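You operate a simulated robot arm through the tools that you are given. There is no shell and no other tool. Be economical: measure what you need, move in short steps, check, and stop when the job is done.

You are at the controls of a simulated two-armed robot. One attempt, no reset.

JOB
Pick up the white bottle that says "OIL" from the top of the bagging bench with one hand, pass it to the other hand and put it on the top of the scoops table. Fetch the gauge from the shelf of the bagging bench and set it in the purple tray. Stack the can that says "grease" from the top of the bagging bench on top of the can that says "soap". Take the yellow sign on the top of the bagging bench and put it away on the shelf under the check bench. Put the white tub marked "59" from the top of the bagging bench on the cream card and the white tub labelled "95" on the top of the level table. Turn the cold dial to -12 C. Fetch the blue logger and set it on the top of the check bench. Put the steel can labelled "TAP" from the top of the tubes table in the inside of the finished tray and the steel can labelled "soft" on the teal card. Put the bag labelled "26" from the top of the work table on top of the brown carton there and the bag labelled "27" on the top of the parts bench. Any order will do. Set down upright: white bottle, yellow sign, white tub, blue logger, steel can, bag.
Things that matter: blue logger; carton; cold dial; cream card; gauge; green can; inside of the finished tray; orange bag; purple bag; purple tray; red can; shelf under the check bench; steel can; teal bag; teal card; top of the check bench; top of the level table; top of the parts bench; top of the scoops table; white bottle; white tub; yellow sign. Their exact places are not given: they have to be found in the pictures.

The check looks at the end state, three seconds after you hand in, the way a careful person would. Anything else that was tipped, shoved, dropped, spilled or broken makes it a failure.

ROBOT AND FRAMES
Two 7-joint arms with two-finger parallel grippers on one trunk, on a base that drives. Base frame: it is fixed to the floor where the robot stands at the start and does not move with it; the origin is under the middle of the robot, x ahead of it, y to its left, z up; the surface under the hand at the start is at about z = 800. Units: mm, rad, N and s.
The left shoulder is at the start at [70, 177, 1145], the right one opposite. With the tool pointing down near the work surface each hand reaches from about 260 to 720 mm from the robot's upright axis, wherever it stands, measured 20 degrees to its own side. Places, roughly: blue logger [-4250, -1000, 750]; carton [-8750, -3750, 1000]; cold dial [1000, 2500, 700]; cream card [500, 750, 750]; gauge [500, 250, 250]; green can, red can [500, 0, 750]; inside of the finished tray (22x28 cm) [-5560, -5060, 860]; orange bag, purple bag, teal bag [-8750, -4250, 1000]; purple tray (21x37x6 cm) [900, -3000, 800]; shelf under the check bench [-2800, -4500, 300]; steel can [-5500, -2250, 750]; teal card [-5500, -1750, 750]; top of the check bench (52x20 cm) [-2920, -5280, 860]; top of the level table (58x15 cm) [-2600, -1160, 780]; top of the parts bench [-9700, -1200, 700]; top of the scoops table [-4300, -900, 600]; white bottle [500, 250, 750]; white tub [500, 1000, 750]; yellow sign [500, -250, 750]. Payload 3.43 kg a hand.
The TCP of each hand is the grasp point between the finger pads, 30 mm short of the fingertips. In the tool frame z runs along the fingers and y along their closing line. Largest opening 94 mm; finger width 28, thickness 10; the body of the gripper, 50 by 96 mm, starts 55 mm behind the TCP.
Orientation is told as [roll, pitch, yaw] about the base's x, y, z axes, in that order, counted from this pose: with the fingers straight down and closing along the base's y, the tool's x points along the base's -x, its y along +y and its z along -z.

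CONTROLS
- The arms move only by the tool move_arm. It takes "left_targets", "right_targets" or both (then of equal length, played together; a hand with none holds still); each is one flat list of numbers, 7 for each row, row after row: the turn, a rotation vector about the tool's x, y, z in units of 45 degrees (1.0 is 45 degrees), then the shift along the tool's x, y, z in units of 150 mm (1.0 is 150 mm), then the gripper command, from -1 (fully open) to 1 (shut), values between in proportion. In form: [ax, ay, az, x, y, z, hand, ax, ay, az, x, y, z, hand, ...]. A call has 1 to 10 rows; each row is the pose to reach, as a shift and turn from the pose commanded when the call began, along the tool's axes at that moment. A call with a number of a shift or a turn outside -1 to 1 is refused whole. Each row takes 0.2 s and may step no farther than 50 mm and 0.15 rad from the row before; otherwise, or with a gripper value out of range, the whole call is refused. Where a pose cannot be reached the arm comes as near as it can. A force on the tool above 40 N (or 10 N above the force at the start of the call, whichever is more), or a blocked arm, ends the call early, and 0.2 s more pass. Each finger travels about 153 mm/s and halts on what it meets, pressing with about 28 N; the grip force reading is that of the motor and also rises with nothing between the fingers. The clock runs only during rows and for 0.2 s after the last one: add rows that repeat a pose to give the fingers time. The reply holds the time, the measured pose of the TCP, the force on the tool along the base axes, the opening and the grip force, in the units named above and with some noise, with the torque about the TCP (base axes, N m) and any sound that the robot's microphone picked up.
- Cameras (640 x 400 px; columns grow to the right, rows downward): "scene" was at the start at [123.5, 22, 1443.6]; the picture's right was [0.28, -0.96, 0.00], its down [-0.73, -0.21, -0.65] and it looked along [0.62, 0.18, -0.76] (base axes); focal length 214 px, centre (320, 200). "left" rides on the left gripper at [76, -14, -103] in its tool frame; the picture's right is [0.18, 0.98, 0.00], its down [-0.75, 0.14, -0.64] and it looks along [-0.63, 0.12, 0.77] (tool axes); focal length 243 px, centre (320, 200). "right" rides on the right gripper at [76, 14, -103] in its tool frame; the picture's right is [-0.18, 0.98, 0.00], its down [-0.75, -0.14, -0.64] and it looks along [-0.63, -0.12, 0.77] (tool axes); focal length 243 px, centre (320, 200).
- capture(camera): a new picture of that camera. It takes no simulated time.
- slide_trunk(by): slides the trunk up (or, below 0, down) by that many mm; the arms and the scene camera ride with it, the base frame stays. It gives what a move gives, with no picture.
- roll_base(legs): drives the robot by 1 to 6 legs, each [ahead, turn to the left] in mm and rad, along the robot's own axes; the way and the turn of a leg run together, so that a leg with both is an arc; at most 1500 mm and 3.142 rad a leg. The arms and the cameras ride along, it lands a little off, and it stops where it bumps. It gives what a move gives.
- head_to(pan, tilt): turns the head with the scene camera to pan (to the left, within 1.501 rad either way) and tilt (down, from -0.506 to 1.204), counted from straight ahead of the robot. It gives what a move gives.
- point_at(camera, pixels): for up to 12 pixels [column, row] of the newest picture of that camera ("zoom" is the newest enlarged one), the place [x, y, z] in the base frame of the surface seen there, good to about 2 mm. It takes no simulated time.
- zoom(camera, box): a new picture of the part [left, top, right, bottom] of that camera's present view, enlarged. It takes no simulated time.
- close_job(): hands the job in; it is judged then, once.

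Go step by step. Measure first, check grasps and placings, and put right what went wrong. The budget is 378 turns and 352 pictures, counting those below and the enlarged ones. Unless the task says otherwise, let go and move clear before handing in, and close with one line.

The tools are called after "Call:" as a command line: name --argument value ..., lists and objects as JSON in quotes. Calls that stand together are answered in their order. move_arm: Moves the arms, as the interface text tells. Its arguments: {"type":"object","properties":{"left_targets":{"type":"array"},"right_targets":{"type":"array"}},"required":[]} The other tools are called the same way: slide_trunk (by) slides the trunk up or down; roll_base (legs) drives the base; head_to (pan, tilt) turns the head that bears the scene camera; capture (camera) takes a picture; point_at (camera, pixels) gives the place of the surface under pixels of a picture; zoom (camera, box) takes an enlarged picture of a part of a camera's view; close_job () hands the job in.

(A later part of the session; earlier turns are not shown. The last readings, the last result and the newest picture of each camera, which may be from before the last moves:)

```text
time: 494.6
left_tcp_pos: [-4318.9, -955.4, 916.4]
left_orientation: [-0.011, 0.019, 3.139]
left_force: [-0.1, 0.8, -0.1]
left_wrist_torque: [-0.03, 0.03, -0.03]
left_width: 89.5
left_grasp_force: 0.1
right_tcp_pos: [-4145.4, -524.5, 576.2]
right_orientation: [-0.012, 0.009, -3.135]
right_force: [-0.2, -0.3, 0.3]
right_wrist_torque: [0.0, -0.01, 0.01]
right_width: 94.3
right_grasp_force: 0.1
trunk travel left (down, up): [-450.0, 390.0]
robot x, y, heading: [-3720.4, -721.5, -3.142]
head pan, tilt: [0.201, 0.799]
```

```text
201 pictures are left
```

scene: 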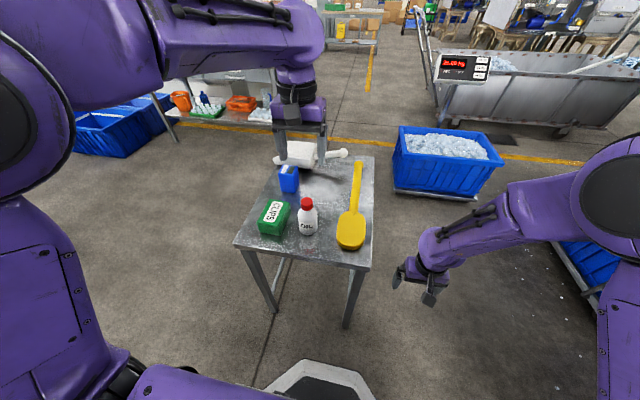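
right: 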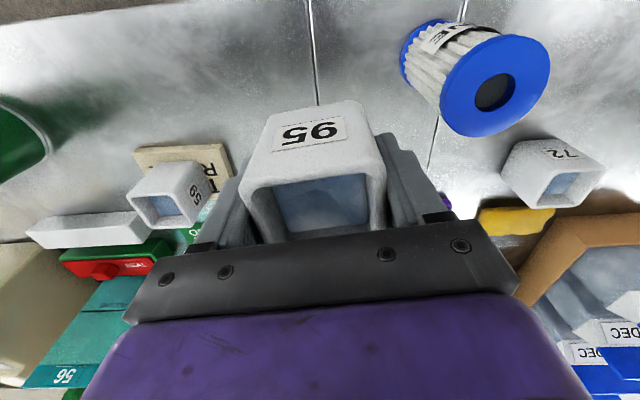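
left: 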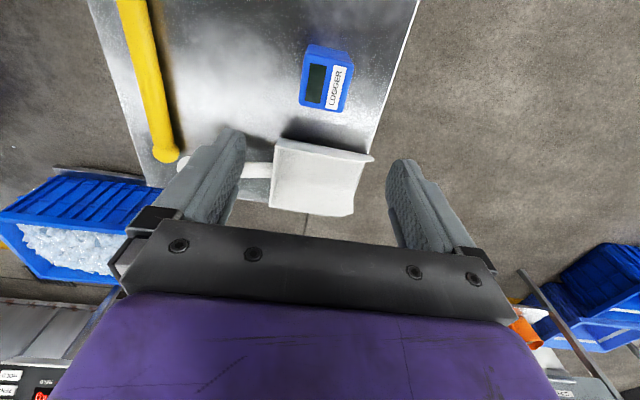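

Call:
point_at --camera "left" --pixels '[[309, 65], [352, 70], [345, 110], [302, 102], [325, 85], [280, 135], [280, 145], [330, 150], [370, 158]]'

```text
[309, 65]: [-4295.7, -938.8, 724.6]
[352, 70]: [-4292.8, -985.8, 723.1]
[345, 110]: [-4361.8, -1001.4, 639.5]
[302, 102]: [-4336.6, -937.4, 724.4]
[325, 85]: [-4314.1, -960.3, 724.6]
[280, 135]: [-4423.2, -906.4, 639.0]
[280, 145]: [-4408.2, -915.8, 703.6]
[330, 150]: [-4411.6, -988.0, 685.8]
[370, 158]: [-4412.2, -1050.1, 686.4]
```

Call:
move_arm --left_targets '[0, 0, 0, 0.02, 0.03, 0.25, -0.9, 0, 0, 0, 0.02, 0.03, 0.5, -0.9, 0, 0, 0, 0.02, 0.03, 0.75, -0.9, 0, 0, 0, 0.02, 0.03, 1, -0.9, 0, 0, 0, 0.02, 0.03, 1, -0.9]'

Call:
capture --camera "left"

```text
time: 495.8
left_tcp_pos: [-4311.6, -958.8, 763.6]
left_orientation: [-0.01, 0.018, 3.139]
left_force: [0.1, 0.2, -1.0]
left_wrist_torque: [0.0, -0.01, 0.02]
left_width: 89.4
left_grasp_force: 0.1
right_tcp_pos: [-4145.4, -526.0, 578.5]
right_orientation: [-0.011, 0.011, -3.134]
right_force: [0.2, 0.2, 0.1]
right_wrist_torque: [0.0, -0.02, 0.0]
right_width: 93.9
right_grasp_force: 0.0
trunk travel left (down, up): [-450.0, 390.0]
robot x, y, heading: [-3721.4, -721.9, -3.138]
head pan, tilt: [0.201, 0.799]
```

```text
200 pictures are left
```

left: 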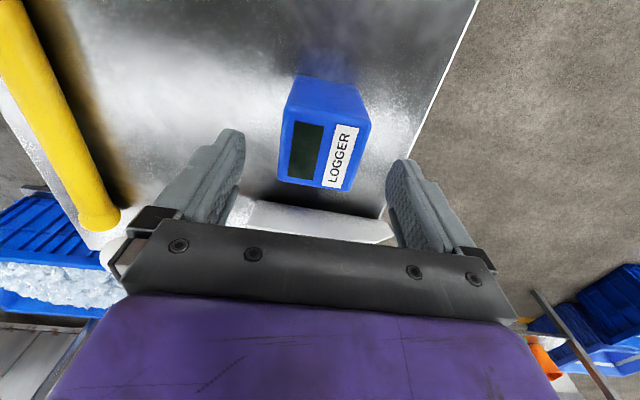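

Call:
move_arm --left_targets '[0, 0, 0, 0, 0, 0.16, -0.9, 0, 0, 0, 0, 0, 0.33, -0.9, 0, 0, 0, 0, 0, 0.48, -0.9, 0, 0, 0, 0, 0, 0.48, -0.4, 0, 0, 0, 0, 0, 0.48, 0, 0, 0, 0, 0, 0, 0.48, 1, 0, 0, 0, 0, 0, 0.48, 1]'

Call:
capture --camera "left"

```text
time: 497.4
left_tcp_pos: [-4310.8, -957.3, 691.2]
left_orientation: [-0.011, 0.019, 3.139]
left_force: [-0.1, -0.1, -0.1]
left_wrist_torque: [-0.03, -0.02, 0.04]
left_width: 59.8
left_grasp_force: 27.8
right_tcp_pos: [-4145.7, -525.1, 579.0]
right_orientation: [-0.011, 0.013, -3.134]
right_force: [1.2, 0.0, -1.3]
right_wrist_torque: [-0.02, -0.01, 0.03]
right_width: 94.1
right_grasp_force: 0.0
trunk travel left (down, up): [-450.0, 390.0]
robot x, y, heading: [-3717.9, -722.0, -3.138]
head pan, tilt: [0.201, 0.799]
```

```text
199 pictures are left
```

left: 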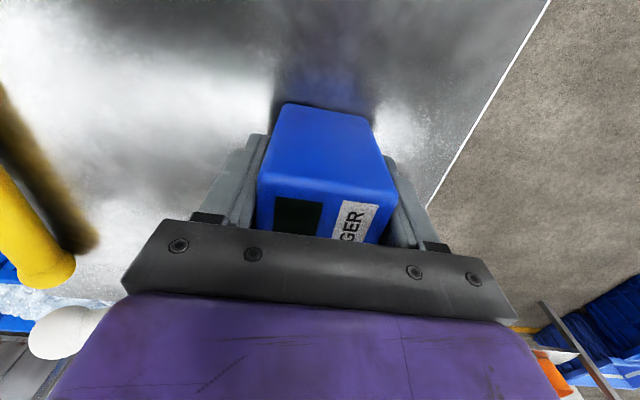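

Gripped at 60 mm. Lifting, then looking toward the tubes table.

Call:
move_arm --left_targets '[0, 0, 0, 0, 0, -0.2, 1, 0, 0, 0, 0, 0, -0.5, 1, 0, 0, 0, 0, 0, -0.8, 1, 0, 0, 0, 0, 0, -1, 1]'

Call:
slide_trunk --by 390

Call:
roll_base --legs '[[-250, 0]]'

Call:
head_to --pan 0.3 --tilt 0.4

Call:
capture --camera "scene"

```text
time: 498.4
left_tcp_pos: [-4313.8, -959.0, 842.5]
left_orientation: [-0.011, 0.019, 3.141]
left_force: [0.2, 0.5, -1.4]
left_wrist_torque: [0.0, 0.0, 0.01]
left_width: 60.0
left_grasp_force: 28.4
right_tcp_pos: [-4145.9, -524.6, 578.7]
right_orientation: [-0.013, 0.013, -3.134]
right_force: [-0.7, 0.1, 0.2]
right_wrist_torque: [0.01, 0.0, 0.01]
right_width: 94.0
right_grasp_force: 0.0
trunk travel left (down, up): [-450.0, 390.0]
robot x, y, heading: [-3720.2, -723.7, -3.139]
head pan, tilt: [0.201, 0.799]
```

```text
time: 502.1
left_tcp_pos: [-4314.5, -961.3, 1231.0]
left_orientation: [-0.01, 0.018, 3.14]
left_force: [-0.8, 0.1, -1.3]
left_wrist_torque: [0.03, 0.0, 0.0]
left_width: 60.1
left_grasp_force: 27.8
right_tcp_pos: [-4146.3, -525.4, 969.0]
right_orientation: [-0.013, 0.012, -3.135]
right_force: [0.0, 0.0, 0.5]
right_wrist_torque: [0.03, -0.02, 0.04]
right_width: 93.9
right_grasp_force: 0.1
trunk travel left (down, up): [-840.0, 0.0]
robot x, y, heading: [-3722.7, -717.9, -3.136]
head pan, tilt: [0.201, 0.799]
```

```text
time: 503.9
left_tcp_pos: [-4067.1, -960.7, 1231.3]
left_orientation: [-0.012, 0.02, -3.141]
left_force: [0.5, 0.5, -1.6]
left_wrist_torque: [0.0, -0.01, -0.03]
left_width: 59.9
left_grasp_force: 28.1
right_tcp_pos: [-3899.0, -525.5, 966.5]
right_orientation: [-0.014, 0.014, -3.132]
right_force: [-0.4, -0.5, 0.0]
right_wrist_torque: [0.01, -0.02, 0.01]
right_width: 94.1
right_grasp_force: 0.0
trunk travel left (down, up): [-840.0, 0.0]
robot x, y, heading: [-3471.8, -720.0, -3.137]
head pan, tilt: [0.201, 0.799]
```

```text
time: 504.8
left_tcp_pos: [-4064.2, -960.6, 1232.3]
left_orientation: [-0.01, 0.017, -3.142]
left_force: [-0.7, -0.9, 0.4]
left_wrist_torque: [-0.01, -0.03, 0.0]
left_width: 59.9
left_grasp_force: 28.2
right_tcp_pos: [-3896.0, -525.5, 967.4]
right_orientation: [-0.013, 0.012, -3.132]
right_force: [1.0, -0.5, -0.9]
right_wrist_torque: [-0.01, 0.03, 0.0]
right_width: 93.9
right_grasp_force: 0.1
trunk travel left (down, up): [-840.0, 0.0]
robot x, y, heading: [-3470.7, -719.6, -3.137]
head pan, tilt: [0.3, 0.4]
```

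```text
198 pictures are left
```

scene: 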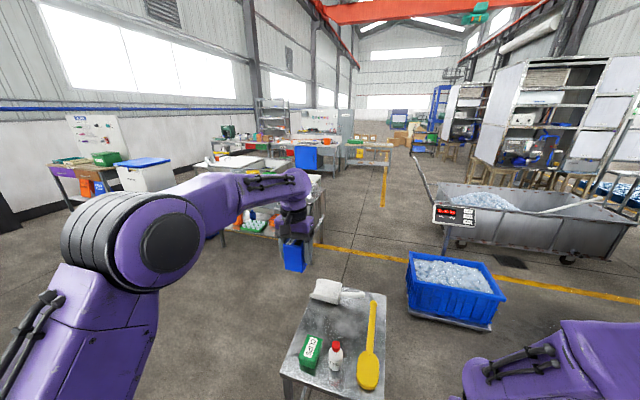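

Call:
roll_base --legs '[[0, 1.5], [900, 0], [0, -1.4]]'

Call:
head_to --pan 0 --tilt 0.45

Call:
capture --camera "scene"

```text
time: 516.7
left_tcp_pos: [-4085.0, -1914.7, 1231.6]
left_orientation: [-0.011, 0.017, -3.036]
left_force: [-0.3, 0.2, -1.9]
left_wrist_torque: [0.0, -0.01, 0.0]
left_width: 60.1
left_grasp_force: 28.0
right_tcp_pos: [-3963.7, -1463.8, 968.4]
right_orientation: [-0.013, 0.011, -3.028]
right_force: [-0.3, 0.7, 0.3]
right_wrist_torque: [-0.05, -0.03, 0.0]
right_width: 93.8
right_grasp_force: 0.0
trunk travel left (down, up): [-840.0, 0.0]
robot x, y, heading: [-3519.7, -1615.1, -3.039]
head pan, tilt: [0.3, 0.4]
```

```text
time: 517.5
left_tcp_pos: [-4084.4, -1914.0, 1231.2]
left_orientation: [-0.009, 0.017, -3.038]
left_force: [0.0, 0.1, -1.1]
left_wrist_torque: [-0.05, 0.0, -0.01]
left_width: 60.1
left_grasp_force: 27.8
right_tcp_pos: [-3963.4, -1462.7, 967.9]
right_orientation: [-0.013, 0.011, -3.029]
right_force: [0.9, 0.1, 0.6]
right_wrist_torque: [0.01, -0.03, 0.03]
right_width: 94.1
right_grasp_force: 0.0
trunk travel left (down, up): [-840.0, 0.0]
robot x, y, heading: [-3522.8, -1617.1, -3.033]
head pan, tilt: [0.0, 0.45]
```

```text
197 pictures are left
```

scene: 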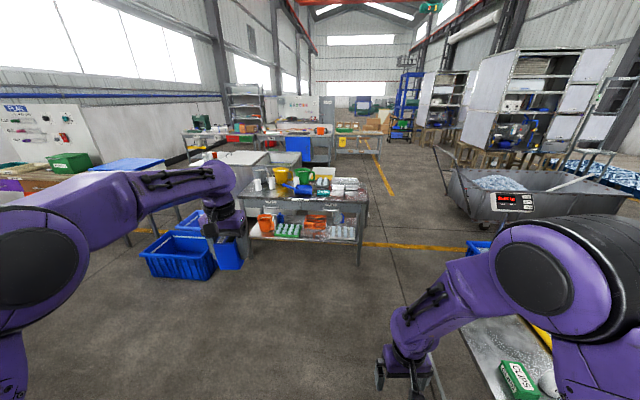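

Call:
zoom --camera "scene" --box '[130, 150, 390, 290]'

Call:
point_at --camera "scene" --pixels '[[240, 195], [365, 197], [300, 196], [270, 182], [265, 187], [340, 185], [330, 190], [180, 275], [215, 250], [310, 178], [250, 238]]'

```text
2.46 times, centred on (260, 220) of scene
```

zoom: 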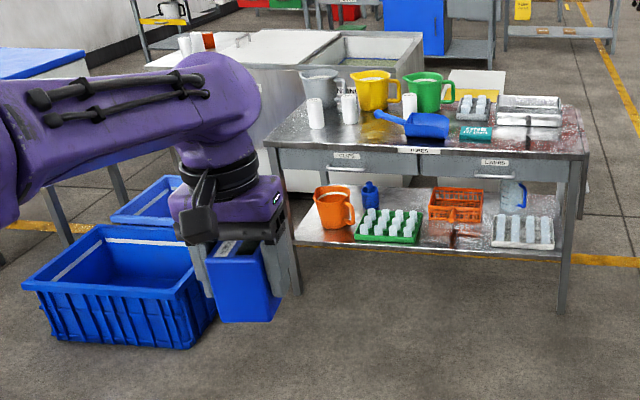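

```text
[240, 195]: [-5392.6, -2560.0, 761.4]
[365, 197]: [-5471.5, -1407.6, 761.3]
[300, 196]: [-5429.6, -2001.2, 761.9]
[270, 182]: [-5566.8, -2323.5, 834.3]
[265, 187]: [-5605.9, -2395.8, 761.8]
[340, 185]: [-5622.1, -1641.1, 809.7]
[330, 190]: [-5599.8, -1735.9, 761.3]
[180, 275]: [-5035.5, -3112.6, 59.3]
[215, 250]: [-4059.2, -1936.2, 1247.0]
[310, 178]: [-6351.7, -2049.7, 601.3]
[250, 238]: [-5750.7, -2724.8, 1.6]
```

The tubes table (top z 761) has the steel cans near (-5570,-2330) and the teal card at its right part. I'll drive up to it.

Call:
roll_base --legs '[[0, 0.449], [1389, 0], [0, -0.556]]'

Call:
head_to --pan -0.1 --tilt 0.5

Call:
capture --camera "scene"

```text
time: 527.3
left_tcp_pos: [-5293.4, -2599.6, 1230.3]
left_orientation: [-0.013, 0.018, -3.133]
left_force: [1.5, -0.3, -2.0]
left_wrist_torque: [0.01, 0.01, 0.03]
left_width: 60.0
left_grasp_force: 28.3
right_tcp_pos: [-5131.0, -2162.8, 968.0]
right_orientation: [-0.012, 0.014, -3.124]
right_force: [-0.4, 0.1, -0.1]
right_wrist_torque: [0.01, 0.01, 0.0]
right_width: 94.0
right_grasp_force: 0.0
trunk travel left (down, up): [-840.0, 0.0]
robot x, y, heading: [-4701.4, -2352.1, -3.133]
head pan, tilt: [0.0, 0.45]
```

```text
time: 527.9
left_tcp_pos: [-5294.2, -2598.4, 1231.2]
left_orientation: [-0.009, 0.018, -3.133]
left_force: [-0.1, -0.1, -1.1]
left_wrist_torque: [0.01, -0.01, 0.01]
left_width: 60.3
left_grasp_force: 27.5
right_tcp_pos: [-5129.7, -2160.9, 966.8]
right_orientation: [-0.012, 0.013, -3.124]
right_force: [0.2, 0.4, 0.2]
right_wrist_torque: [0.0, -0.04, 0.02]
right_width: 93.8
right_grasp_force: 0.0
trunk travel left (down, up): [-840.0, 0.0]
robot x, y, heading: [-4705.0, -2357.3, -3.132]
head pan, tilt: [-0.099, 0.499]
```

```text
195 pictures are left
```

scene: 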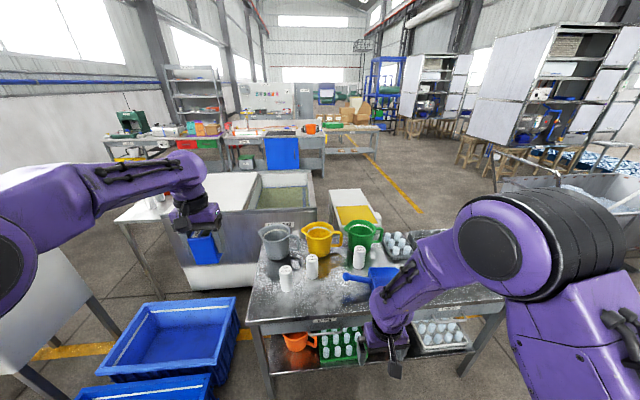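

Call:
zoom --camera "scene" --box '[240, 200, 420, 330]'

Call:
point_at --camera "zoom" --pixels '[[163, 230], [163, 275], [257, 195], [257, 240], [428, 165], [428, 205], [30, 385], [600, 355], [170, 330], [350, 300]]'

```text
3.08 times, centred on (330, 265) of scene
```

zoom: 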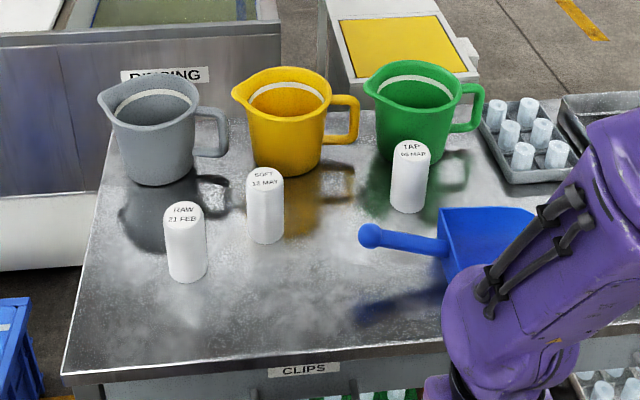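

```text
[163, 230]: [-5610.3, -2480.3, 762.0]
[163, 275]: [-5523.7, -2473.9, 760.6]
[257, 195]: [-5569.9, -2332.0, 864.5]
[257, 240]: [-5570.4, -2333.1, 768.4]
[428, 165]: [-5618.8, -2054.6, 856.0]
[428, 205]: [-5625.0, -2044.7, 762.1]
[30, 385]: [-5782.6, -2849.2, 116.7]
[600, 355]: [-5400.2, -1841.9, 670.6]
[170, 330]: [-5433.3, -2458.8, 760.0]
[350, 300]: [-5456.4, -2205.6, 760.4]
```

Call:
point_at --camera "scene" --pixels '[[237, 310], [225, 370], [205, 385], [130, 340], [235, 340]]'

Call:
point_at --camera "zoom" --pixels '[[250, 210], [281, 210], [265, 178], [166, 250], [205, 250], [395, 180], [427, 180], [410, 150], [410, 205], [390, 235], [370, 240], [445, 225]]'

```text
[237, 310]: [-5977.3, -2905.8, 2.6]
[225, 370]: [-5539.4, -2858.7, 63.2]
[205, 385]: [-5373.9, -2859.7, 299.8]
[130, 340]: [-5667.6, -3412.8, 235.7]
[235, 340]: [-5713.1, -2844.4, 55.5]
```

```text
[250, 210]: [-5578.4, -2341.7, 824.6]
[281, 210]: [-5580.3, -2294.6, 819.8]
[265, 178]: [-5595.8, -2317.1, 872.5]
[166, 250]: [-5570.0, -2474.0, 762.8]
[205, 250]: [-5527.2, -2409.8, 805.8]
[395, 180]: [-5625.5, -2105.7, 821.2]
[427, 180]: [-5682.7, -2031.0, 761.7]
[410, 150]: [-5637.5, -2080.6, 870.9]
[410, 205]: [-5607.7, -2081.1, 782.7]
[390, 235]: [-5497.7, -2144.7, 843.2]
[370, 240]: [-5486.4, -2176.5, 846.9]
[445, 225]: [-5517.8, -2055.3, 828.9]
```

SOFT is at (-5592,-2318) and TAP at (-5635,-2081); both about 50 mm wide, top 872. I'll drive in for SOFT.

Call:
roll_base --legs '[[0, 0.086], [347, 0], [0, -0.095]]'

Call:
head_to --pan -0.2 --tilt 0.8

Call:
capture --camera "scene"

Call:
capture --camera "right"

```text
time: 531.2
left_tcp_pos: [-5638.8, -2630.1, 1230.7]
left_orientation: [-0.015, 0.019, -3.14]
left_force: [-0.7, 0.2, -1.9]
left_wrist_torque: [-0.01, 0.0, 0.03]
left_width: 60.0
left_grasp_force: 27.8
right_tcp_pos: [-5471.0, -2193.6, 968.8]
right_orientation: [-0.014, 0.01, -3.133]
right_force: [0.0, -0.1, 0.6]
right_wrist_torque: [0.01, 0.01, 0.01]
right_width: 94.0
right_grasp_force: 0.3
trunk travel left (down, up): [-840.0, 0.0]
robot x, y, heading: [-5049.6, -2385.0, -3.143]
head pan, tilt: [-0.099, 0.499]
```

```text
time: 532.0
left_tcp_pos: [-5640.4, -2625.9, 1231.8]
left_orientation: [-0.011, 0.018, -3.14]
left_force: [-0.1, 0.2, -1.5]
left_wrist_torque: [-0.03, -0.04, -0.02]
left_width: 60.1
left_grasp_force: 27.8
right_tcp_pos: [-5472.5, -2190.2, 966.6]
right_orientation: [-0.014, 0.013, -3.131]
right_force: [0.3, 0.6, 0.8]
right_wrist_torque: [-0.02, -0.06, -0.02]
right_width: 94.4
right_grasp_force: 0.0
trunk travel left (down, up): [-840.0, 0.0]
robot x, y, heading: [-5048.4, -2389.6, -3.138]
head pan, tilt: [-0.201, 0.799]
```

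```text
193 pictures are left
```

scene: 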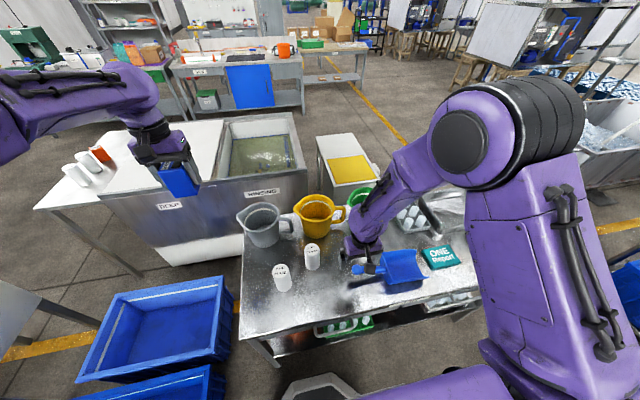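

```text
192 pictures are left
```

right: 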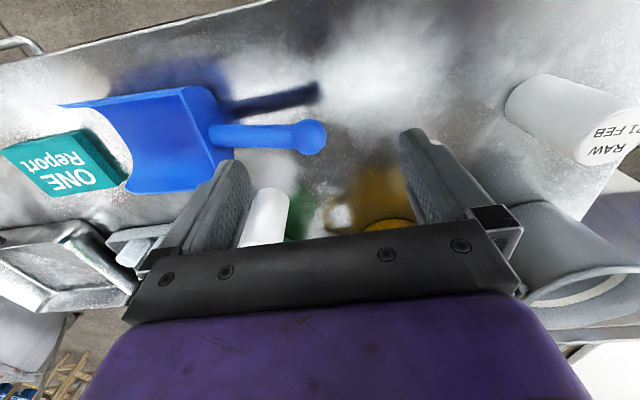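

Call:
move_arm --right_targets '[0, 0, 0, -0.16, 0.17, 0, -0.7, 0, 0, 0, -0.33, 0.35, 0, -0.7, 0, 0, 0, -0.5, 0.53, 0, -0.7, 0, 0, 0, -0.66, 0.7, 0, -0.7, 0, 0, 0, -0.8, 0.853, 0, -0.7, 0, 0, 0, -0.8, 0.853, 0, -0.7]'

Call:
capture --camera "right"

Call:
zoom --camera "scene" --box '[230, 180, 480, 330]'

```text
time: 533.4
left_tcp_pos: [-5639.7, -2627.4, 1233.0]
left_orientation: [-0.009, 0.018, -3.14]
left_force: [0.5, -0.9, -0.7]
left_wrist_torque: [0.03, 0.02, 0.04]
left_width: 59.9
left_grasp_force: 28.1
right_tcp_pos: [-5592.1, -2321.5, 964.6]
right_orientation: [-0.012, 0.013, -3.133]
right_force: [-0.5, -0.1, -0.2]
right_wrist_torque: [0.02, 0.01, 0.02]
right_width: 80.0
right_grasp_force: 0.1
trunk travel left (down, up): [-840.0, 0.0]
robot x, y, heading: [-5045.6, -2389.0, -3.136]
head pan, tilt: [-0.201, 0.799]
```

```text
191 pictures are left
```

right: 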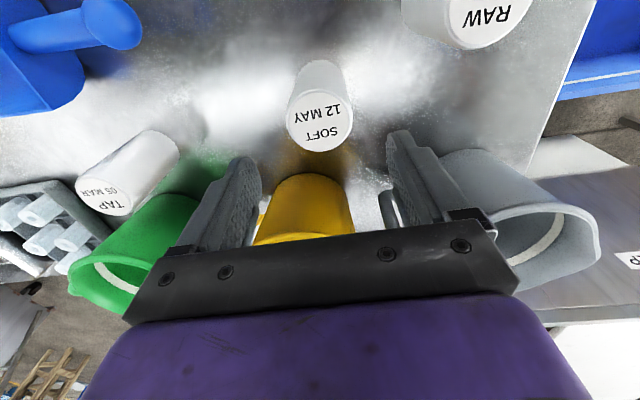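

```text
2.56 times, centred on (355, 255) of scene
```

zoom: 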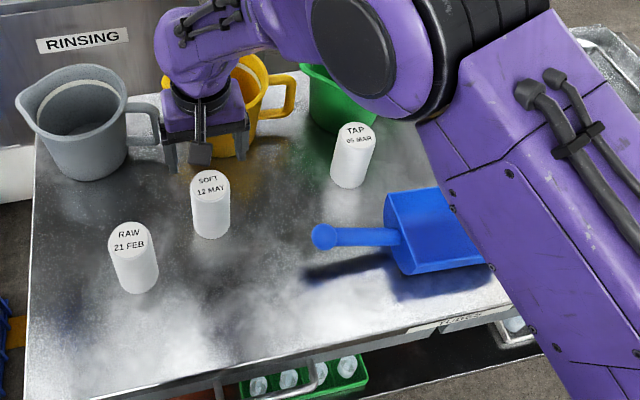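

Call:
point_at --camera "right" --pixels '[[320, 125], [290, 122], [351, 122], [320, 100], [320, 148], [108, 192], [82, 190], [130, 195], [300, 190], [395, 230]]'

Call:
point_at --camera "zoom" --pixels '[[210, 182], [193, 182], [228, 182], [357, 135], [132, 235]]'

```text
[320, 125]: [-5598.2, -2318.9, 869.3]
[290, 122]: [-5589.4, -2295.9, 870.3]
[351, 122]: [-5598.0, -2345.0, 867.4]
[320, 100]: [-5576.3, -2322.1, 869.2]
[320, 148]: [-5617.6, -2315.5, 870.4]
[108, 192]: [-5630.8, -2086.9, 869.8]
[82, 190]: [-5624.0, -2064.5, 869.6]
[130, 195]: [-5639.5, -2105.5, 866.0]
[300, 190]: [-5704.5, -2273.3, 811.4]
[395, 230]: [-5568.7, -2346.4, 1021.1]
```

```text
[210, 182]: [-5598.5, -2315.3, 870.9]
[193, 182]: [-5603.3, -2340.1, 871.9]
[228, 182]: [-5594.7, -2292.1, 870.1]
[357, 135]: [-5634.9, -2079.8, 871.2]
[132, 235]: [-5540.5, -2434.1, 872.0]
```

Call:
move_arm --right_targets '[0, 0, 0, -0.033, -0.013, 0.2, -0.7, 0, 0, 0, -0.033, -0.013, 0.4, -0.7, 0, 0, 0, -0.033, -0.013, 0.6, -0.7, 0, 0, 0, -0.033, -0.013, 0.8, -0.7, 0, 0, 0, -0.033, -0.013, 0.9, -0.7, 0, 0, 0, -0.033, -0.013, 0.9, -0.7]'

Call:
capture --camera "right"

```text
time: 534.8
left_tcp_pos: [-5637.5, -2628.5, 1232.4]
left_orientation: [-0.011, 0.017, -3.139]
left_force: [0.3, 0.1, -1.7]
left_wrist_torque: [-0.05, 0.02, -0.02]
left_width: 59.9
left_grasp_force: 28.4
right_tcp_pos: [-5593.7, -2317.3, 828.6]
right_orientation: [-0.014, 0.012, -3.132]
right_force: [0.1, -0.9, -0.6]
right_wrist_torque: [0.01, -0.01, 0.0]
right_width: 80.0
right_grasp_force: 0.1
trunk travel left (down, up): [-840.0, 0.0]
robot x, y, heading: [-5043.1, -2388.8, -3.143]
head pan, tilt: [-0.201, 0.799]
```

```text
189 pictures are left
```

right: 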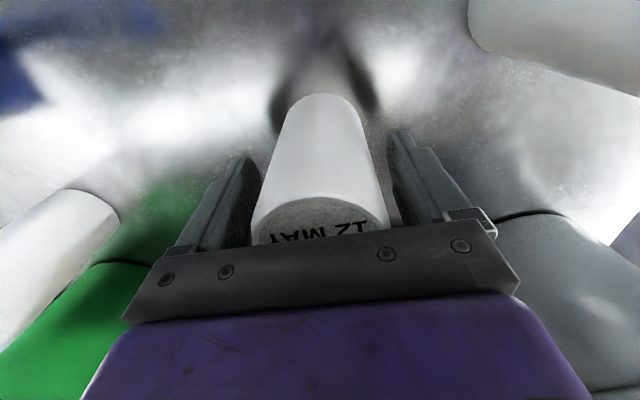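

Closing and lifting.

Call:
move_arm --right_targets '[0, 0, 0, 0, 0, 0, -0.3, 0, 0, 0, 0, 0, 0, 0, 0, 0, 0, 0, 0, 0, 1, 0, 0, 0, 0, 0, 0, 1]'

Call:
move_arm --right_targets '[0, 0, 0, 0, 0, -0.2, 1, 0, 0, 0, 0, 0, -0.4, 1, 0, 0, 0, 0, 0, -0.6, 1, 0, 0, 0, 0, 0, -0.8, 1, 0, 0, 0, 0, 0, -1, 1]'

Call:
zoom --camera "scene" --box '[230, 160, 480, 330]'

```text
time: 535.8
left_tcp_pos: [-5639.6, -2627.8, 1232.0]
left_orientation: [-0.012, 0.02, -3.139]
left_force: [0.0, 0.3, -0.5]
left_wrist_torque: [0.03, 0.01, 0.0]
left_width: 59.9
left_grasp_force: 28.0
right_tcp_pos: [-5594.8, -2317.0, 829.5]
right_orientation: [-0.013, 0.012, -3.131]
right_force: [0.9, -1.9, 0.9]
right_wrist_torque: [-0.19, -0.06, 0.01]
right_width: 58.2
right_grasp_force: 27.7
trunk travel left (down, up): [-840.0, 0.0]
robot x, y, heading: [-5047.7, -2387.8, -3.141]
head pan, tilt: [-0.201, 0.799]
```

```text
time: 537.0
left_tcp_pos: [-5639.4, -2627.3, 1231.4]
left_orientation: [-0.011, 0.017, -3.138]
left_force: [0.7, -0.2, -1.7]
left_wrist_torque: [-0.02, -0.03, 0.0]
left_width: 60.2
left_grasp_force: 28.7
right_tcp_pos: [-5595.4, -2318.5, 979.5]
right_orientation: [-0.016, 0.012, -3.132]
right_force: [-0.1, -1.0, -3.4]
right_wrist_torque: [-0.01, 0.03, 0.03]
right_width: 58.2
right_grasp_force: 27.7
trunk travel left (down, up): [-840.0, 0.0]
robot x, y, heading: [-5050.7, -2391.3, -3.14]
head pan, tilt: [-0.201, 0.799]
```

```text
2.35 times, centred on (355, 245) of scene
```

zoom: 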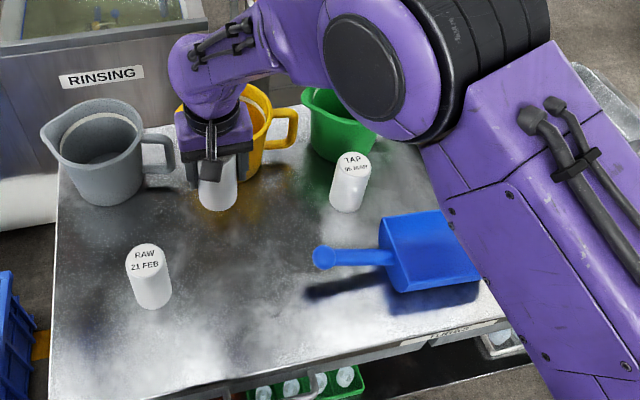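

SOFT is lifted. I'll back off and move along the table to the teal card.

Call:
roll_base --legs '[[-350, 0], [0, -1.57], [540, 0], [0, 1.57]]'

Call:
capture --camera "scene"

```text
time: 549.6
left_tcp_pos: [-5296.4, -2101.5, 1230.3]
left_orientation: [-0.012, 0.02, -3.121]
left_force: [-0.7, -0.1, -1.9]
left_wrist_torque: [-0.03, -0.01, 0.02]
left_width: 59.8
left_grasp_force: 28.0
right_tcp_pos: [-5258.2, -1791.5, 979.9]
right_orientation: [-0.013, 0.012, -3.112]
right_force: [-0.4, -0.2, -3.5]
right_wrist_torque: [0.0, 0.01, 0.02]
right_width: 58.1
right_grasp_force: 27.9
trunk travel left (down, up): [-840.0, 0.0]
robot x, y, heading: [-4712.5, -1849.9, -3.124]
head pan, tilt: [-0.201, 0.799]
```

```text
187 pictures are left
```

scene: 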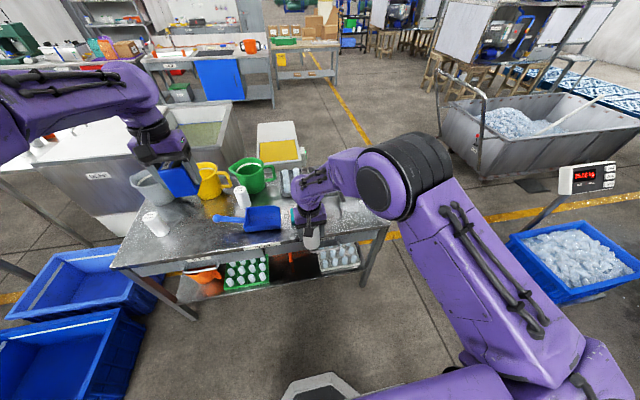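

Call:
capture --camera "right"

Call:
zoom --camera "scene" --box '[200, 150, 400, 280]'

```text
186 pictures are left
```

right: 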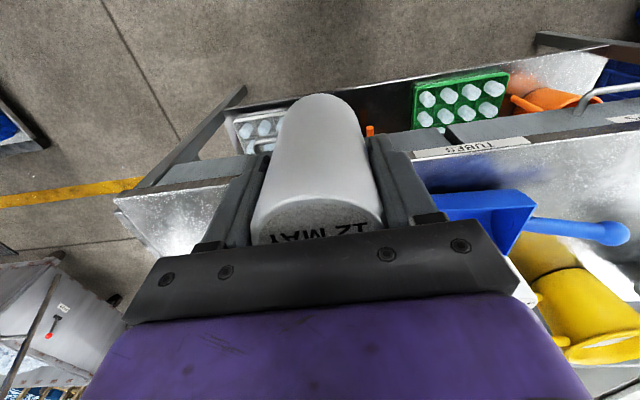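

```text
3.08 times, centred on (300, 215) of scene
```

zoom: 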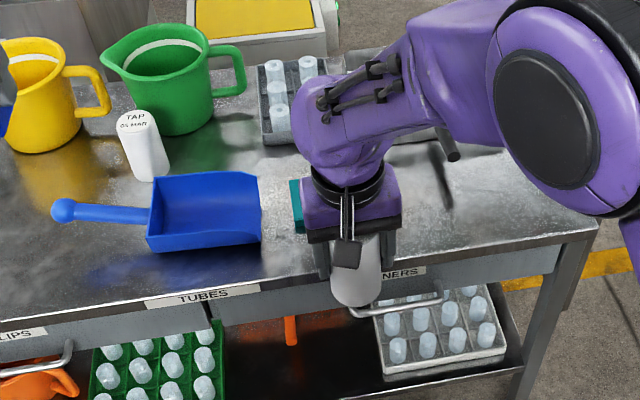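

Call:
move_arm --right_targets '[0, 0, 0, 0, -0.3, 0, 1, 0, 0, 0, 0, -0.6, 0, 1, 0, 0, 0, 0, -0.85, 0, 1]'

Call:
zoom --camera "scene" --box '[230, 160, 370, 260]'

```text
time: 550.4
left_tcp_pos: [-5295.7, -2100.7, 1231.3]
left_orientation: [-0.011, 0.019, -3.121]
left_force: [-0.2, -0.3, -1.1]
left_wrist_torque: [-0.04, -0.04, -0.02]
left_width: 60.2
left_grasp_force: 27.8
right_tcp_pos: [-5260.9, -1663.4, 980.9]
right_orientation: [-0.013, 0.015, -3.113]
right_force: [-0.7, -0.4, -3.1]
right_wrist_torque: [-0.04, 0.02, 0.02]
right_width: 58.2
right_grasp_force: 28.1
trunk travel left (down, up): [-840.0, 0.0]
robot x, y, heading: [-4711.4, -1851.8, -3.123]
head pan, tilt: [-0.201, 0.799]
```

```text
4.00 times, centred on (300, 210) of scene
```

zoom: 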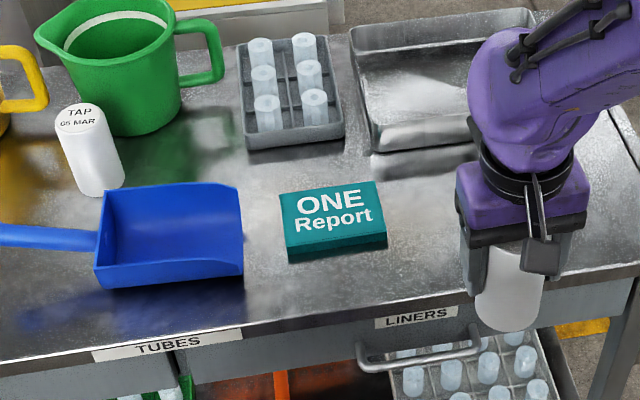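

Call:
point_at --camera "zoom" --pixels '[[283, 198], [378, 185], [288, 245], [386, 232], [333, 215], [240, 265], [440, 270], [265, 145], [350, 260]]'

```text
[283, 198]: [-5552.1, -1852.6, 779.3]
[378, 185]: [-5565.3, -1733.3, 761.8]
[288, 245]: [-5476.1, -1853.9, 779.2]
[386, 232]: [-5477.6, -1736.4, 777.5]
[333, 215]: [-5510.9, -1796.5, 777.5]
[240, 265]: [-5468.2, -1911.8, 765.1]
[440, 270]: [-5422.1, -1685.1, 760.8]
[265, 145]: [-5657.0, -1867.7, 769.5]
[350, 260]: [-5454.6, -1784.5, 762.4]
```

The teal card's centre is (-5514,-1795), top 778. Driving in and moving over it.

Call:
roll_base --legs '[[235, -0.018]]'

Call:
move_arm --right_targets '[0, 0, 0, -0.03, 0.22, 0.1, 1, 0, 0, 0, -0.06, 0.44, 0.2, 1, 0, 0, 0, -0.09, 0.66, 0.3, 1, 0, 0, 0, -0.12, 0.86, 0.4, 1, 0, 0, 0, -0.12, 0.86, 0.4, 1]'

Call:
zoom --camera "scene" --box '[240, 170, 400, 300]'

```text
time: 552.1
left_tcp_pos: [-5532.5, -2094.4, 1232.3]
left_orientation: [-0.009, 0.017, -3.141]
left_force: [0.6, -0.5, -1.8]
left_wrist_torque: [-0.03, 0.0, -0.02]
left_width: 59.9
left_grasp_force: 28.3
right_tcp_pos: [-5491.4, -1656.0, 980.8]
right_orientation: [-0.014, 0.012, -3.131]
right_force: [-0.1, -0.1, -2.6]
right_wrist_torque: [-0.02, 0.01, 0.0]
right_width: 58.1
right_grasp_force: 27.8
trunk travel left (down, up): [-840.0, 0.0]
robot x, y, heading: [-4945.3, -1853.5, -3.137]
head pan, tilt: [-0.201, 0.799]
```

```text
time: 553.3
left_tcp_pos: [-5534.5, -2094.0, 1232.0]
left_orientation: [-0.011, 0.018, -3.142]
left_force: [-0.5, 0.0, -2.3]
left_wrist_torque: [0.01, -0.03, 0.01]
left_width: 60.3
left_grasp_force: 27.4
right_tcp_pos: [-5507.8, -1784.9, 918.8]
right_orientation: [-0.016, 0.011, -3.131]
right_force: [0.5, 0.8, -3.4]
right_wrist_torque: [0.01, 0.02, 0.0]
right_width: 57.9
right_grasp_force: 28.3
trunk travel left (down, up): [-840.0, 0.0]
robot x, y, heading: [-4945.5, -1854.0, -3.141]
head pan, tilt: [-0.201, 0.799]
```

```text
3.08 times, centred on (320, 235) of scene
```

zoom: 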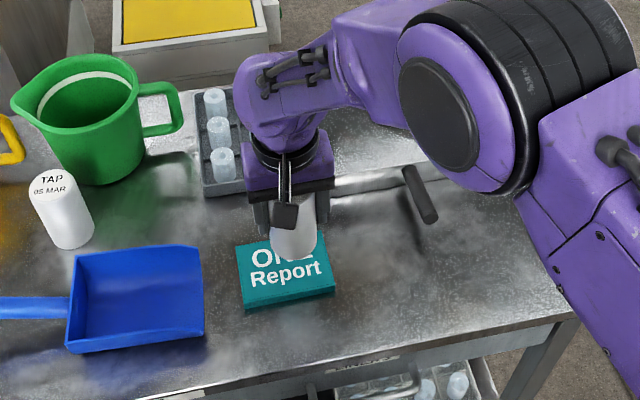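

Call:
move_arm --right_targets '[0, 0, 0, -0.027, 0.053, 0.1, 1, 0, 0, 0, -0.027, 0.053, 0.25, 1, 0, 0, 0, -0.027, 0.053, 0.38, 1, 0, 0, 0, -0.027, 0.053, 0.44, 1, 0, 0, 0, -0.027, 0.053, 0.44, 1]'

Call:
move_arm --right_targets '[0, 0, 0, 0, 0, 0.01, 1, 0, 0, 0, 0, 0, 0.02, 1, 0, 0, 0, 0, 0, 0.02, 1]'

Call:
move_arm --right_targets '[0, 0, 0, 0, 0, 0.01, 1, 0, 0, 0, 0, 0, 0.01, 1]'

```text
time: 554.5
left_tcp_pos: [-5534.8, -2094.1, 1230.7]
left_orientation: [-0.011, 0.021, -3.14]
left_force: [1.3, -0.9, -2.3]
left_wrist_torque: [0.01, 0.02, -0.02]
left_width: 59.9
left_grasp_force: 27.8
right_tcp_pos: [-5511.4, -1792.9, 853.1]
right_orientation: [-0.013, 0.012, -3.131]
right_force: [0.6, -0.6, -2.2]
right_wrist_torque: [0.01, -0.04, -0.01]
right_width: 57.9
right_grasp_force: 28.5
trunk travel left (down, up): [-840.0, 0.0]
robot x, y, heading: [-4942.5, -1855.5, -3.141]
head pan, tilt: [-0.201, 0.799]
```

```text
time: 555.3
left_tcp_pos: [-5535.0, -2093.9, 1231.4]
left_orientation: [-0.01, 0.019, -3.14]
left_force: [0.1, -0.3, -2.4]
left_wrist_torque: [0.03, -0.02, 0.02]
left_width: 60.0
left_grasp_force: 27.9
right_tcp_pos: [-5511.2, -1794.4, 849.4]
right_orientation: [-0.015, 0.013, -3.129]
right_force: [-0.8, 0.7, -3.0]
right_wrist_torque: [0.02, 0.02, -0.01]
right_width: 57.9
right_grasp_force: 27.8
trunk travel left (down, up): [-840.0, 0.0]
robot x, y, heading: [-4941.9, -1854.1, -3.139]
head pan, tilt: [-0.201, 0.799]
```

```text
time: 555.9
left_tcp_pos: [-5534.8, -2094.2, 1231.3]
left_orientation: [-0.01, 0.02, -3.139]
left_force: [0.2, -0.2, -2.4]
left_wrist_torque: [0.01, 0.01, 0.03]
left_width: 60.0
left_grasp_force: 28.0
right_tcp_pos: [-5510.6, -1792.9, 848.0]
right_orientation: [-0.014, 0.014, -3.131]
right_force: [0.0, 0.5, -3.4]
right_wrist_torque: [0.0, 0.0, -0.01]
right_width: 58.0
right_grasp_force: 28.0
trunk travel left (down, up): [-840.0, 0.0]
robot x, y, heading: [-4942.4, -1853.6, -3.136]
head pan, tilt: [-0.201, 0.799]
```

Call:
move_arm --right_targets '[0, 0, 0, 0, 0, 0.012, 1, 0, 0, 0, 0, 0, 0.012, 1]'

Call:
move_arm --right_targets '[0, 0, 0, 0, 0, 0.012, 1, 0, 0, 0, 0, 0, 0.012, 1]'

```text
time: 556.5
left_tcp_pos: [-5536.1, -2094.9, 1232.0]
left_orientation: [-0.011, 0.02, -3.139]
left_force: [1.0, -0.2, -1.7]
left_wrist_torque: [0.03, 0.01, 0.04]
left_width: 60.1
left_grasp_force: 28.3
right_tcp_pos: [-5511.0, -1792.8, 846.3]
right_orientation: [-0.014, 0.012, -3.131]
right_force: [-0.3, 0.3, -3.1]
right_wrist_torque: [0.01, -0.02, 0.02]
right_width: 58.4
right_grasp_force: 28.2
trunk travel left (down, up): [-840.0, 0.0]
robot x, y, heading: [-4943.6, -1855.3, -3.134]
head pan, tilt: [-0.201, 0.799]
```

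```text
time: 557.1
left_tcp_pos: [-5534.6, -2095.6, 1233.5]
left_orientation: [-0.01, 0.018, -3.141]
left_force: [-0.1, -0.4, -1.5]
left_wrist_torque: [0.01, 0.0, 0.01]
left_width: 60.0
left_grasp_force: 28.0
right_tcp_pos: [-5511.2, -1792.0, 845.7]
right_orientation: [-0.012, 0.01, -3.132]
right_force: [-0.8, 0.1, 5.4]
right_wrist_torque: [-0.21, 0.03, 0.0]
right_width: 58.3
right_grasp_force: 28.0
trunk travel left (down, up): [-840.0, 0.0]
robot x, y, heading: [-4942.8, -1851.5, -3.14]
head pan, tilt: [-0.201, 0.799]
```

Contact. A touch more, then open and lift.

Call:
move_arm --right_targets '[0, 0, 0, 0, 0, 0.003, 0, 0, 0, 0, 0, 0, 0.003, -0.3, 0, 0, 0, 0, 0, 0.003, -0.5, 0, 0, 0, 0, 0, 0.003, -0.7, 0, 0, 0, 0, 0, -0.2, -0.7, 0, 0, 0, 0, 0, -0.5, -0.7, 0, 0, 0, 0, 0, -0.8, -0.7, 0, 0, 0, 0, 0, -1, -0.7]'

Call:
zoom --camera "scene" --box '[240, 170, 400, 300]'

```text
time: 558.9
left_tcp_pos: [-5535.5, -2093.7, 1232.0]
left_orientation: [-0.011, 0.019, -3.141]
left_force: [-0.6, 0.1, -1.2]
left_wrist_torque: [0.0, 0.0, 0.0]
left_width: 60.2
left_grasp_force: 28.7
right_tcp_pos: [-5512.2, -1793.6, 995.8]
right_orientation: [-0.015, 0.012, -3.13]
right_force: [-0.2, -0.5, -0.5]
right_wrist_torque: [0.02, -0.01, 0.02]
right_width: 79.7
right_grasp_force: 0.0
trunk travel left (down, up): [-840.0, 0.0]
robot x, y, heading: [-4945.2, -1854.7, -3.136]
head pan, tilt: [-0.201, 0.799]
```

```text
3.08 times, centred on (320, 235) of scene
```

zoom: 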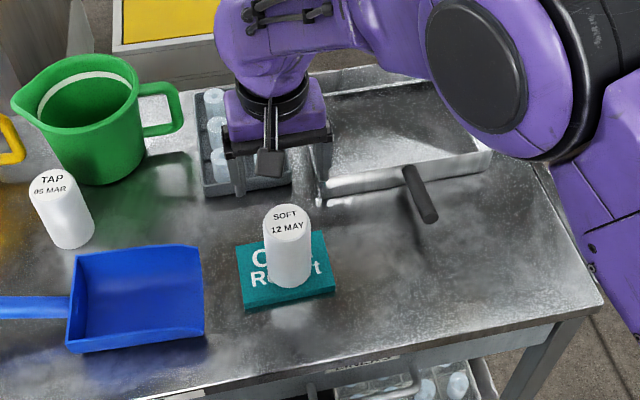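

SOFT stands on the teal card. Next TAP: I'll reposition in front of it.

Call:
roll_base --legs '[[-200, 0], [0, 0.848], [479, 0], [0, -0.853]]'

Call:
capture --camera "right"

Call:
zoom --camera "scene" --box '[200, 150, 440, 300]'

```text
time: 567.4
left_tcp_pos: [-5652.4, -2450.3, 1232.1]
left_orientation: [-0.012, 0.021, 3.139]
left_force: [-0.4, 0.0, -1.2]
left_wrist_torque: [0.02, 0.0, 0.01]
left_width: 60.2
left_grasp_force: 28.4
right_tcp_pos: [-5627.7, -2150.0, 993.8]
right_orientation: [-0.014, 0.012, -3.138]
right_force: [-1.0, -0.4, -0.1]
right_wrist_torque: [0.01, 0.03, 0.03]
right_width: 80.0
right_grasp_force: 0.1
trunk travel left (down, up): [-840.0, 0.0]
robot x, y, heading: [-5061.5, -2211.1, 3.134]
head pan, tilt: [-0.201, 0.799]
```

```text
181 pictures are left
```

right: 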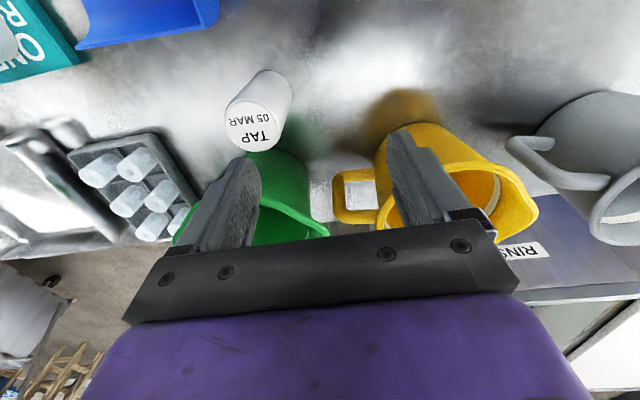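

```text
2.67 times, centred on (320, 225) of scene
```

zoom: 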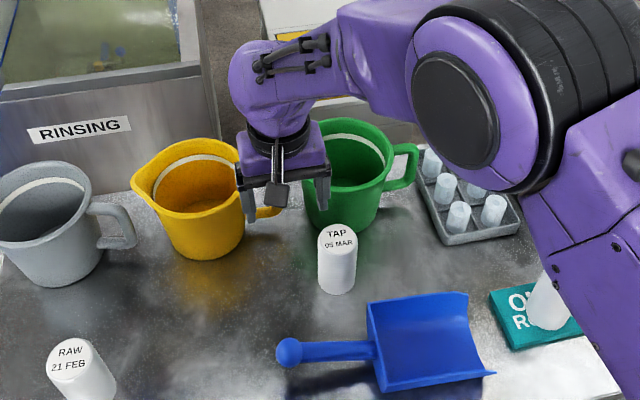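

Call:
point_at --camera "right" --pixels '[[255, 125], [228, 122], [284, 125], [255, 105], [256, 148], [278, 160], [262, 165], [300, 190], [262, 210], [225, 200]]'

Call:
point_at --camera "zoom" --pixels '[[338, 232], [318, 232], [357, 235], [310, 170], [330, 205], [375, 215], [345, 215], [385, 150], [320, 190]]'

```text
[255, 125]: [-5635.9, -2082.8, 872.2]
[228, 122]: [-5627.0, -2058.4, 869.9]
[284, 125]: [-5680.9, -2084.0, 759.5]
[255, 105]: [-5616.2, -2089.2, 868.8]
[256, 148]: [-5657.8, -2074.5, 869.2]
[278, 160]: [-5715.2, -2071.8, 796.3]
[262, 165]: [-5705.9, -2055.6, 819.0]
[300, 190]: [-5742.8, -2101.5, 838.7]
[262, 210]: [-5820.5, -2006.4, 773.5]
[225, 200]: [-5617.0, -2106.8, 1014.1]
```

```text
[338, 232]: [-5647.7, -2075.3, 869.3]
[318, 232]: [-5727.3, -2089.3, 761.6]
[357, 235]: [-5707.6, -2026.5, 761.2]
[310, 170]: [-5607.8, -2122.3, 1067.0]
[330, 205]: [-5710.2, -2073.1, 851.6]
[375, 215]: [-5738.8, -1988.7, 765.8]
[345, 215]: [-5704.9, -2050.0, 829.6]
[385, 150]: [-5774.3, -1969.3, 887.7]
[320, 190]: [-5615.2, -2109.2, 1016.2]
```

TAP's centre is (-5637,-2081); the jug stays 40 mm behind it. Moving over and descending.

Call:
move_arm --right_targets '[0, 0, 0, -0.03, -0.25, 0, -0.7, 0, 0, 0, -0.05, -0.465, 0, -0.7, 0, 0, 0, -0.05, -0.465, 0.25, -0.7, 0, 0, 0, -0.05, -0.465, 0.5, -0.7, 0, 0, 0, -0.05, -0.465, 0.5, -0.7]'

Call:
capture --camera "right"

Call:
point_at --camera "right" --pixels '[[320, 120], [320, 140]]'

```text
time: 568.6
left_tcp_pos: [-5652.3, -2449.1, 1232.5]
left_orientation: [-0.01, 0.018, 3.139]
left_force: [0.2, -0.7, -0.8]
left_wrist_torque: [0.01, 0.03, -0.03]
left_width: 60.0
left_grasp_force: 28.0
right_tcp_pos: [-5635.4, -2079.8, 921.8]
right_orientation: [-0.014, 0.012, -3.135]
right_force: [-0.6, -0.5, 1.3]
right_wrist_torque: [0.02, 0.04, -0.03]
right_width: 79.8
right_grasp_force: 0.1
trunk travel left (down, up): [-840.0, 0.0]
robot x, y, heading: [-5060.6, -2212.1, 3.138]
head pan, tilt: [-0.201, 0.799]
```

```text
179 pictures are left
```

right: 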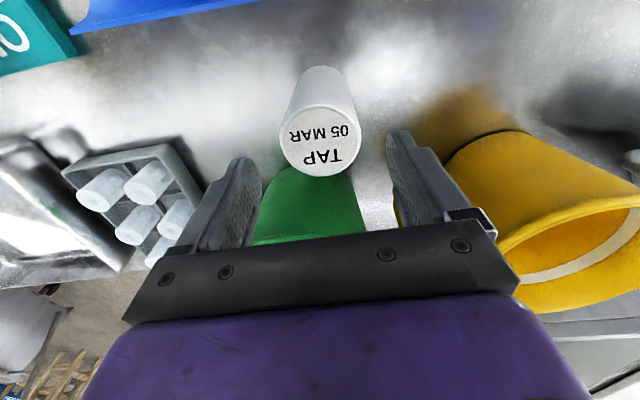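

```text
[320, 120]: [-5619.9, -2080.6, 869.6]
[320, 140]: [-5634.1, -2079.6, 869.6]
```

Call:
point_at --camera "right" --pixels '[[398, 215], [440, 175], [365, 205], [300, 170]]'

Call:
move_arm --right_targets '[0, 0, 0, 0, 0, 0.2, -0.6, 0, 0, 0, 0, 0, 0.4, -0.6, 0, 0, 0, 0, 0, 0.6, -0.6, 0, 0, 0, 0, 0, 0.61, -0.6, 0, 0, 0, 0, 0, 0.61, -0.1, 0, 0, 0, 0, 0, 0.61, 0.3, 0, 0, 0, 0, 0, 0.61, 1, 0, 0, 0, 0, 0, 0.61, 1]'

```text
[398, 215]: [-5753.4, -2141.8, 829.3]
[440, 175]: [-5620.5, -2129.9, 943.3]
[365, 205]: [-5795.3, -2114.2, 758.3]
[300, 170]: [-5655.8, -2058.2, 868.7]
```

```text
time: 570.4
left_tcp_pos: [-5653.7, -2449.5, 1231.4]
left_orientation: [-0.013, 0.022, 3.138]
left_force: [0.5, -0.3, -0.4]
left_wrist_torque: [-0.01, -0.01, 0.01]
left_width: 59.9
left_grasp_force: 28.1
right_tcp_pos: [-5634.1, -2078.2, 829.0]
right_orientation: [-0.014, 0.015, -3.137]
right_force: [0.2, -0.4, 0.3]
right_wrist_torque: [-0.06, -0.01, -0.01]
right_width: 58.1
right_grasp_force: 28.1
trunk travel left (down, up): [-840.0, 0.0]
robot x, y, heading: [-5060.0, -2212.1, 3.139]
head pan, tilt: [-0.201, 0.799]
```

TAP gripped. I'll lift, back off and look toward the finished tray.

Call:
move_arm --right_targets '[0, 0, 0, 0, 0, -0.2, 1, 0, 0, 0, 0, 0, -0.4, 1, 0, 0, 0, 0, 0, -0.6, 1, 0, 0, 0, 0, 0, -0.8, 1, 0, 0, 0, 0, 0, -1, 1]'

Call:
roll_base --legs '[[-450, 0], [0, 0.8], [0, 0.77]]'

Call:
head_to --pan 0 --tilt 0.35

Call:
capture --camera "scene"

```text
time: 571.6
left_tcp_pos: [-5653.0, -2450.0, 1230.9]
left_orientation: [-0.012, 0.016, 3.137]
left_force: [0.5, -0.2, -2.0]
left_wrist_torque: [0.02, 0.01, -0.01]
left_width: 59.9
left_grasp_force: 28.5
right_tcp_pos: [-5634.1, -2080.8, 979.0]
right_orientation: [-0.014, 0.014, -3.136]
right_force: [0.2, -0.4, -2.8]
right_wrist_torque: [0.05, 0.05, -0.02]
right_width: 57.9
right_grasp_force: 28.2
trunk travel left (down, up): [-840.0, 0.0]
robot x, y, heading: [-5059.9, -2216.1, 3.139]
head pan, tilt: [-0.201, 0.799]
```

```text
time: 578.4
left_tcp_pos: [-4378.3, -2809.7, 1231.0]
left_orientation: [-0.01, 0.019, -1.575]
left_force: [-0.1, 0.4, -1.0]
left_wrist_torque: [0.03, -0.01, 0.0]
left_width: 60.1
left_grasp_force: 28.1
right_tcp_pos: [-4747.1, -2791.4, 978.4]
right_orientation: [-0.011, 0.015, -1.567]
right_force: [-0.4, -0.3, -3.4]
right_wrist_torque: [-0.01, 0.02, 0.0]
right_width: 58.0
right_grasp_force: 28.4
trunk travel left (down, up): [-840.0, 0.0]
robot x, y, heading: [-4614.2, -2212.9, -1.571]
head pan, tilt: [-0.201, 0.799]
```

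```text
time: 579.3
left_tcp_pos: [-4376.7, -2807.7, 1232.1]
left_orientation: [-0.009, 0.018, -1.576]
left_force: [-0.5, 0.0, -1.8]
left_wrist_torque: [0.02, 0.01, -0.02]
left_width: 59.8
left_grasp_force: 28.2
right_tcp_pos: [-4746.1, -2791.7, 978.7]
right_orientation: [-0.014, 0.013, -1.567]
right_force: [-0.3, -0.2, -3.1]
right_wrist_torque: [-0.03, 0.02, -0.01]
right_width: 58.4
right_grasp_force: 28.0
trunk travel left (down, up): [-840.0, 0.0]
robot x, y, heading: [-4612.0, -2214.9, -1.58]
head pan, tilt: [0.0, 0.351]
```

```text
178 pictures are left
```

scene: 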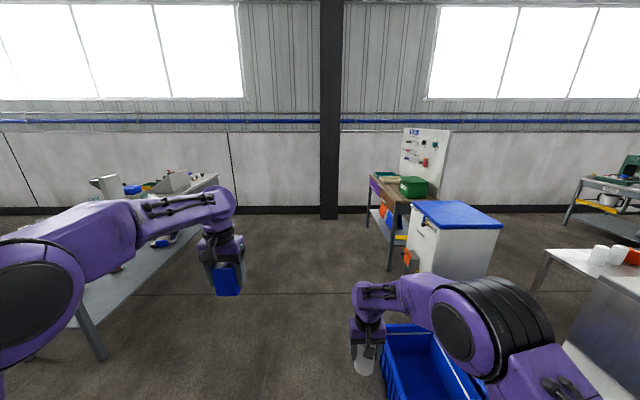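

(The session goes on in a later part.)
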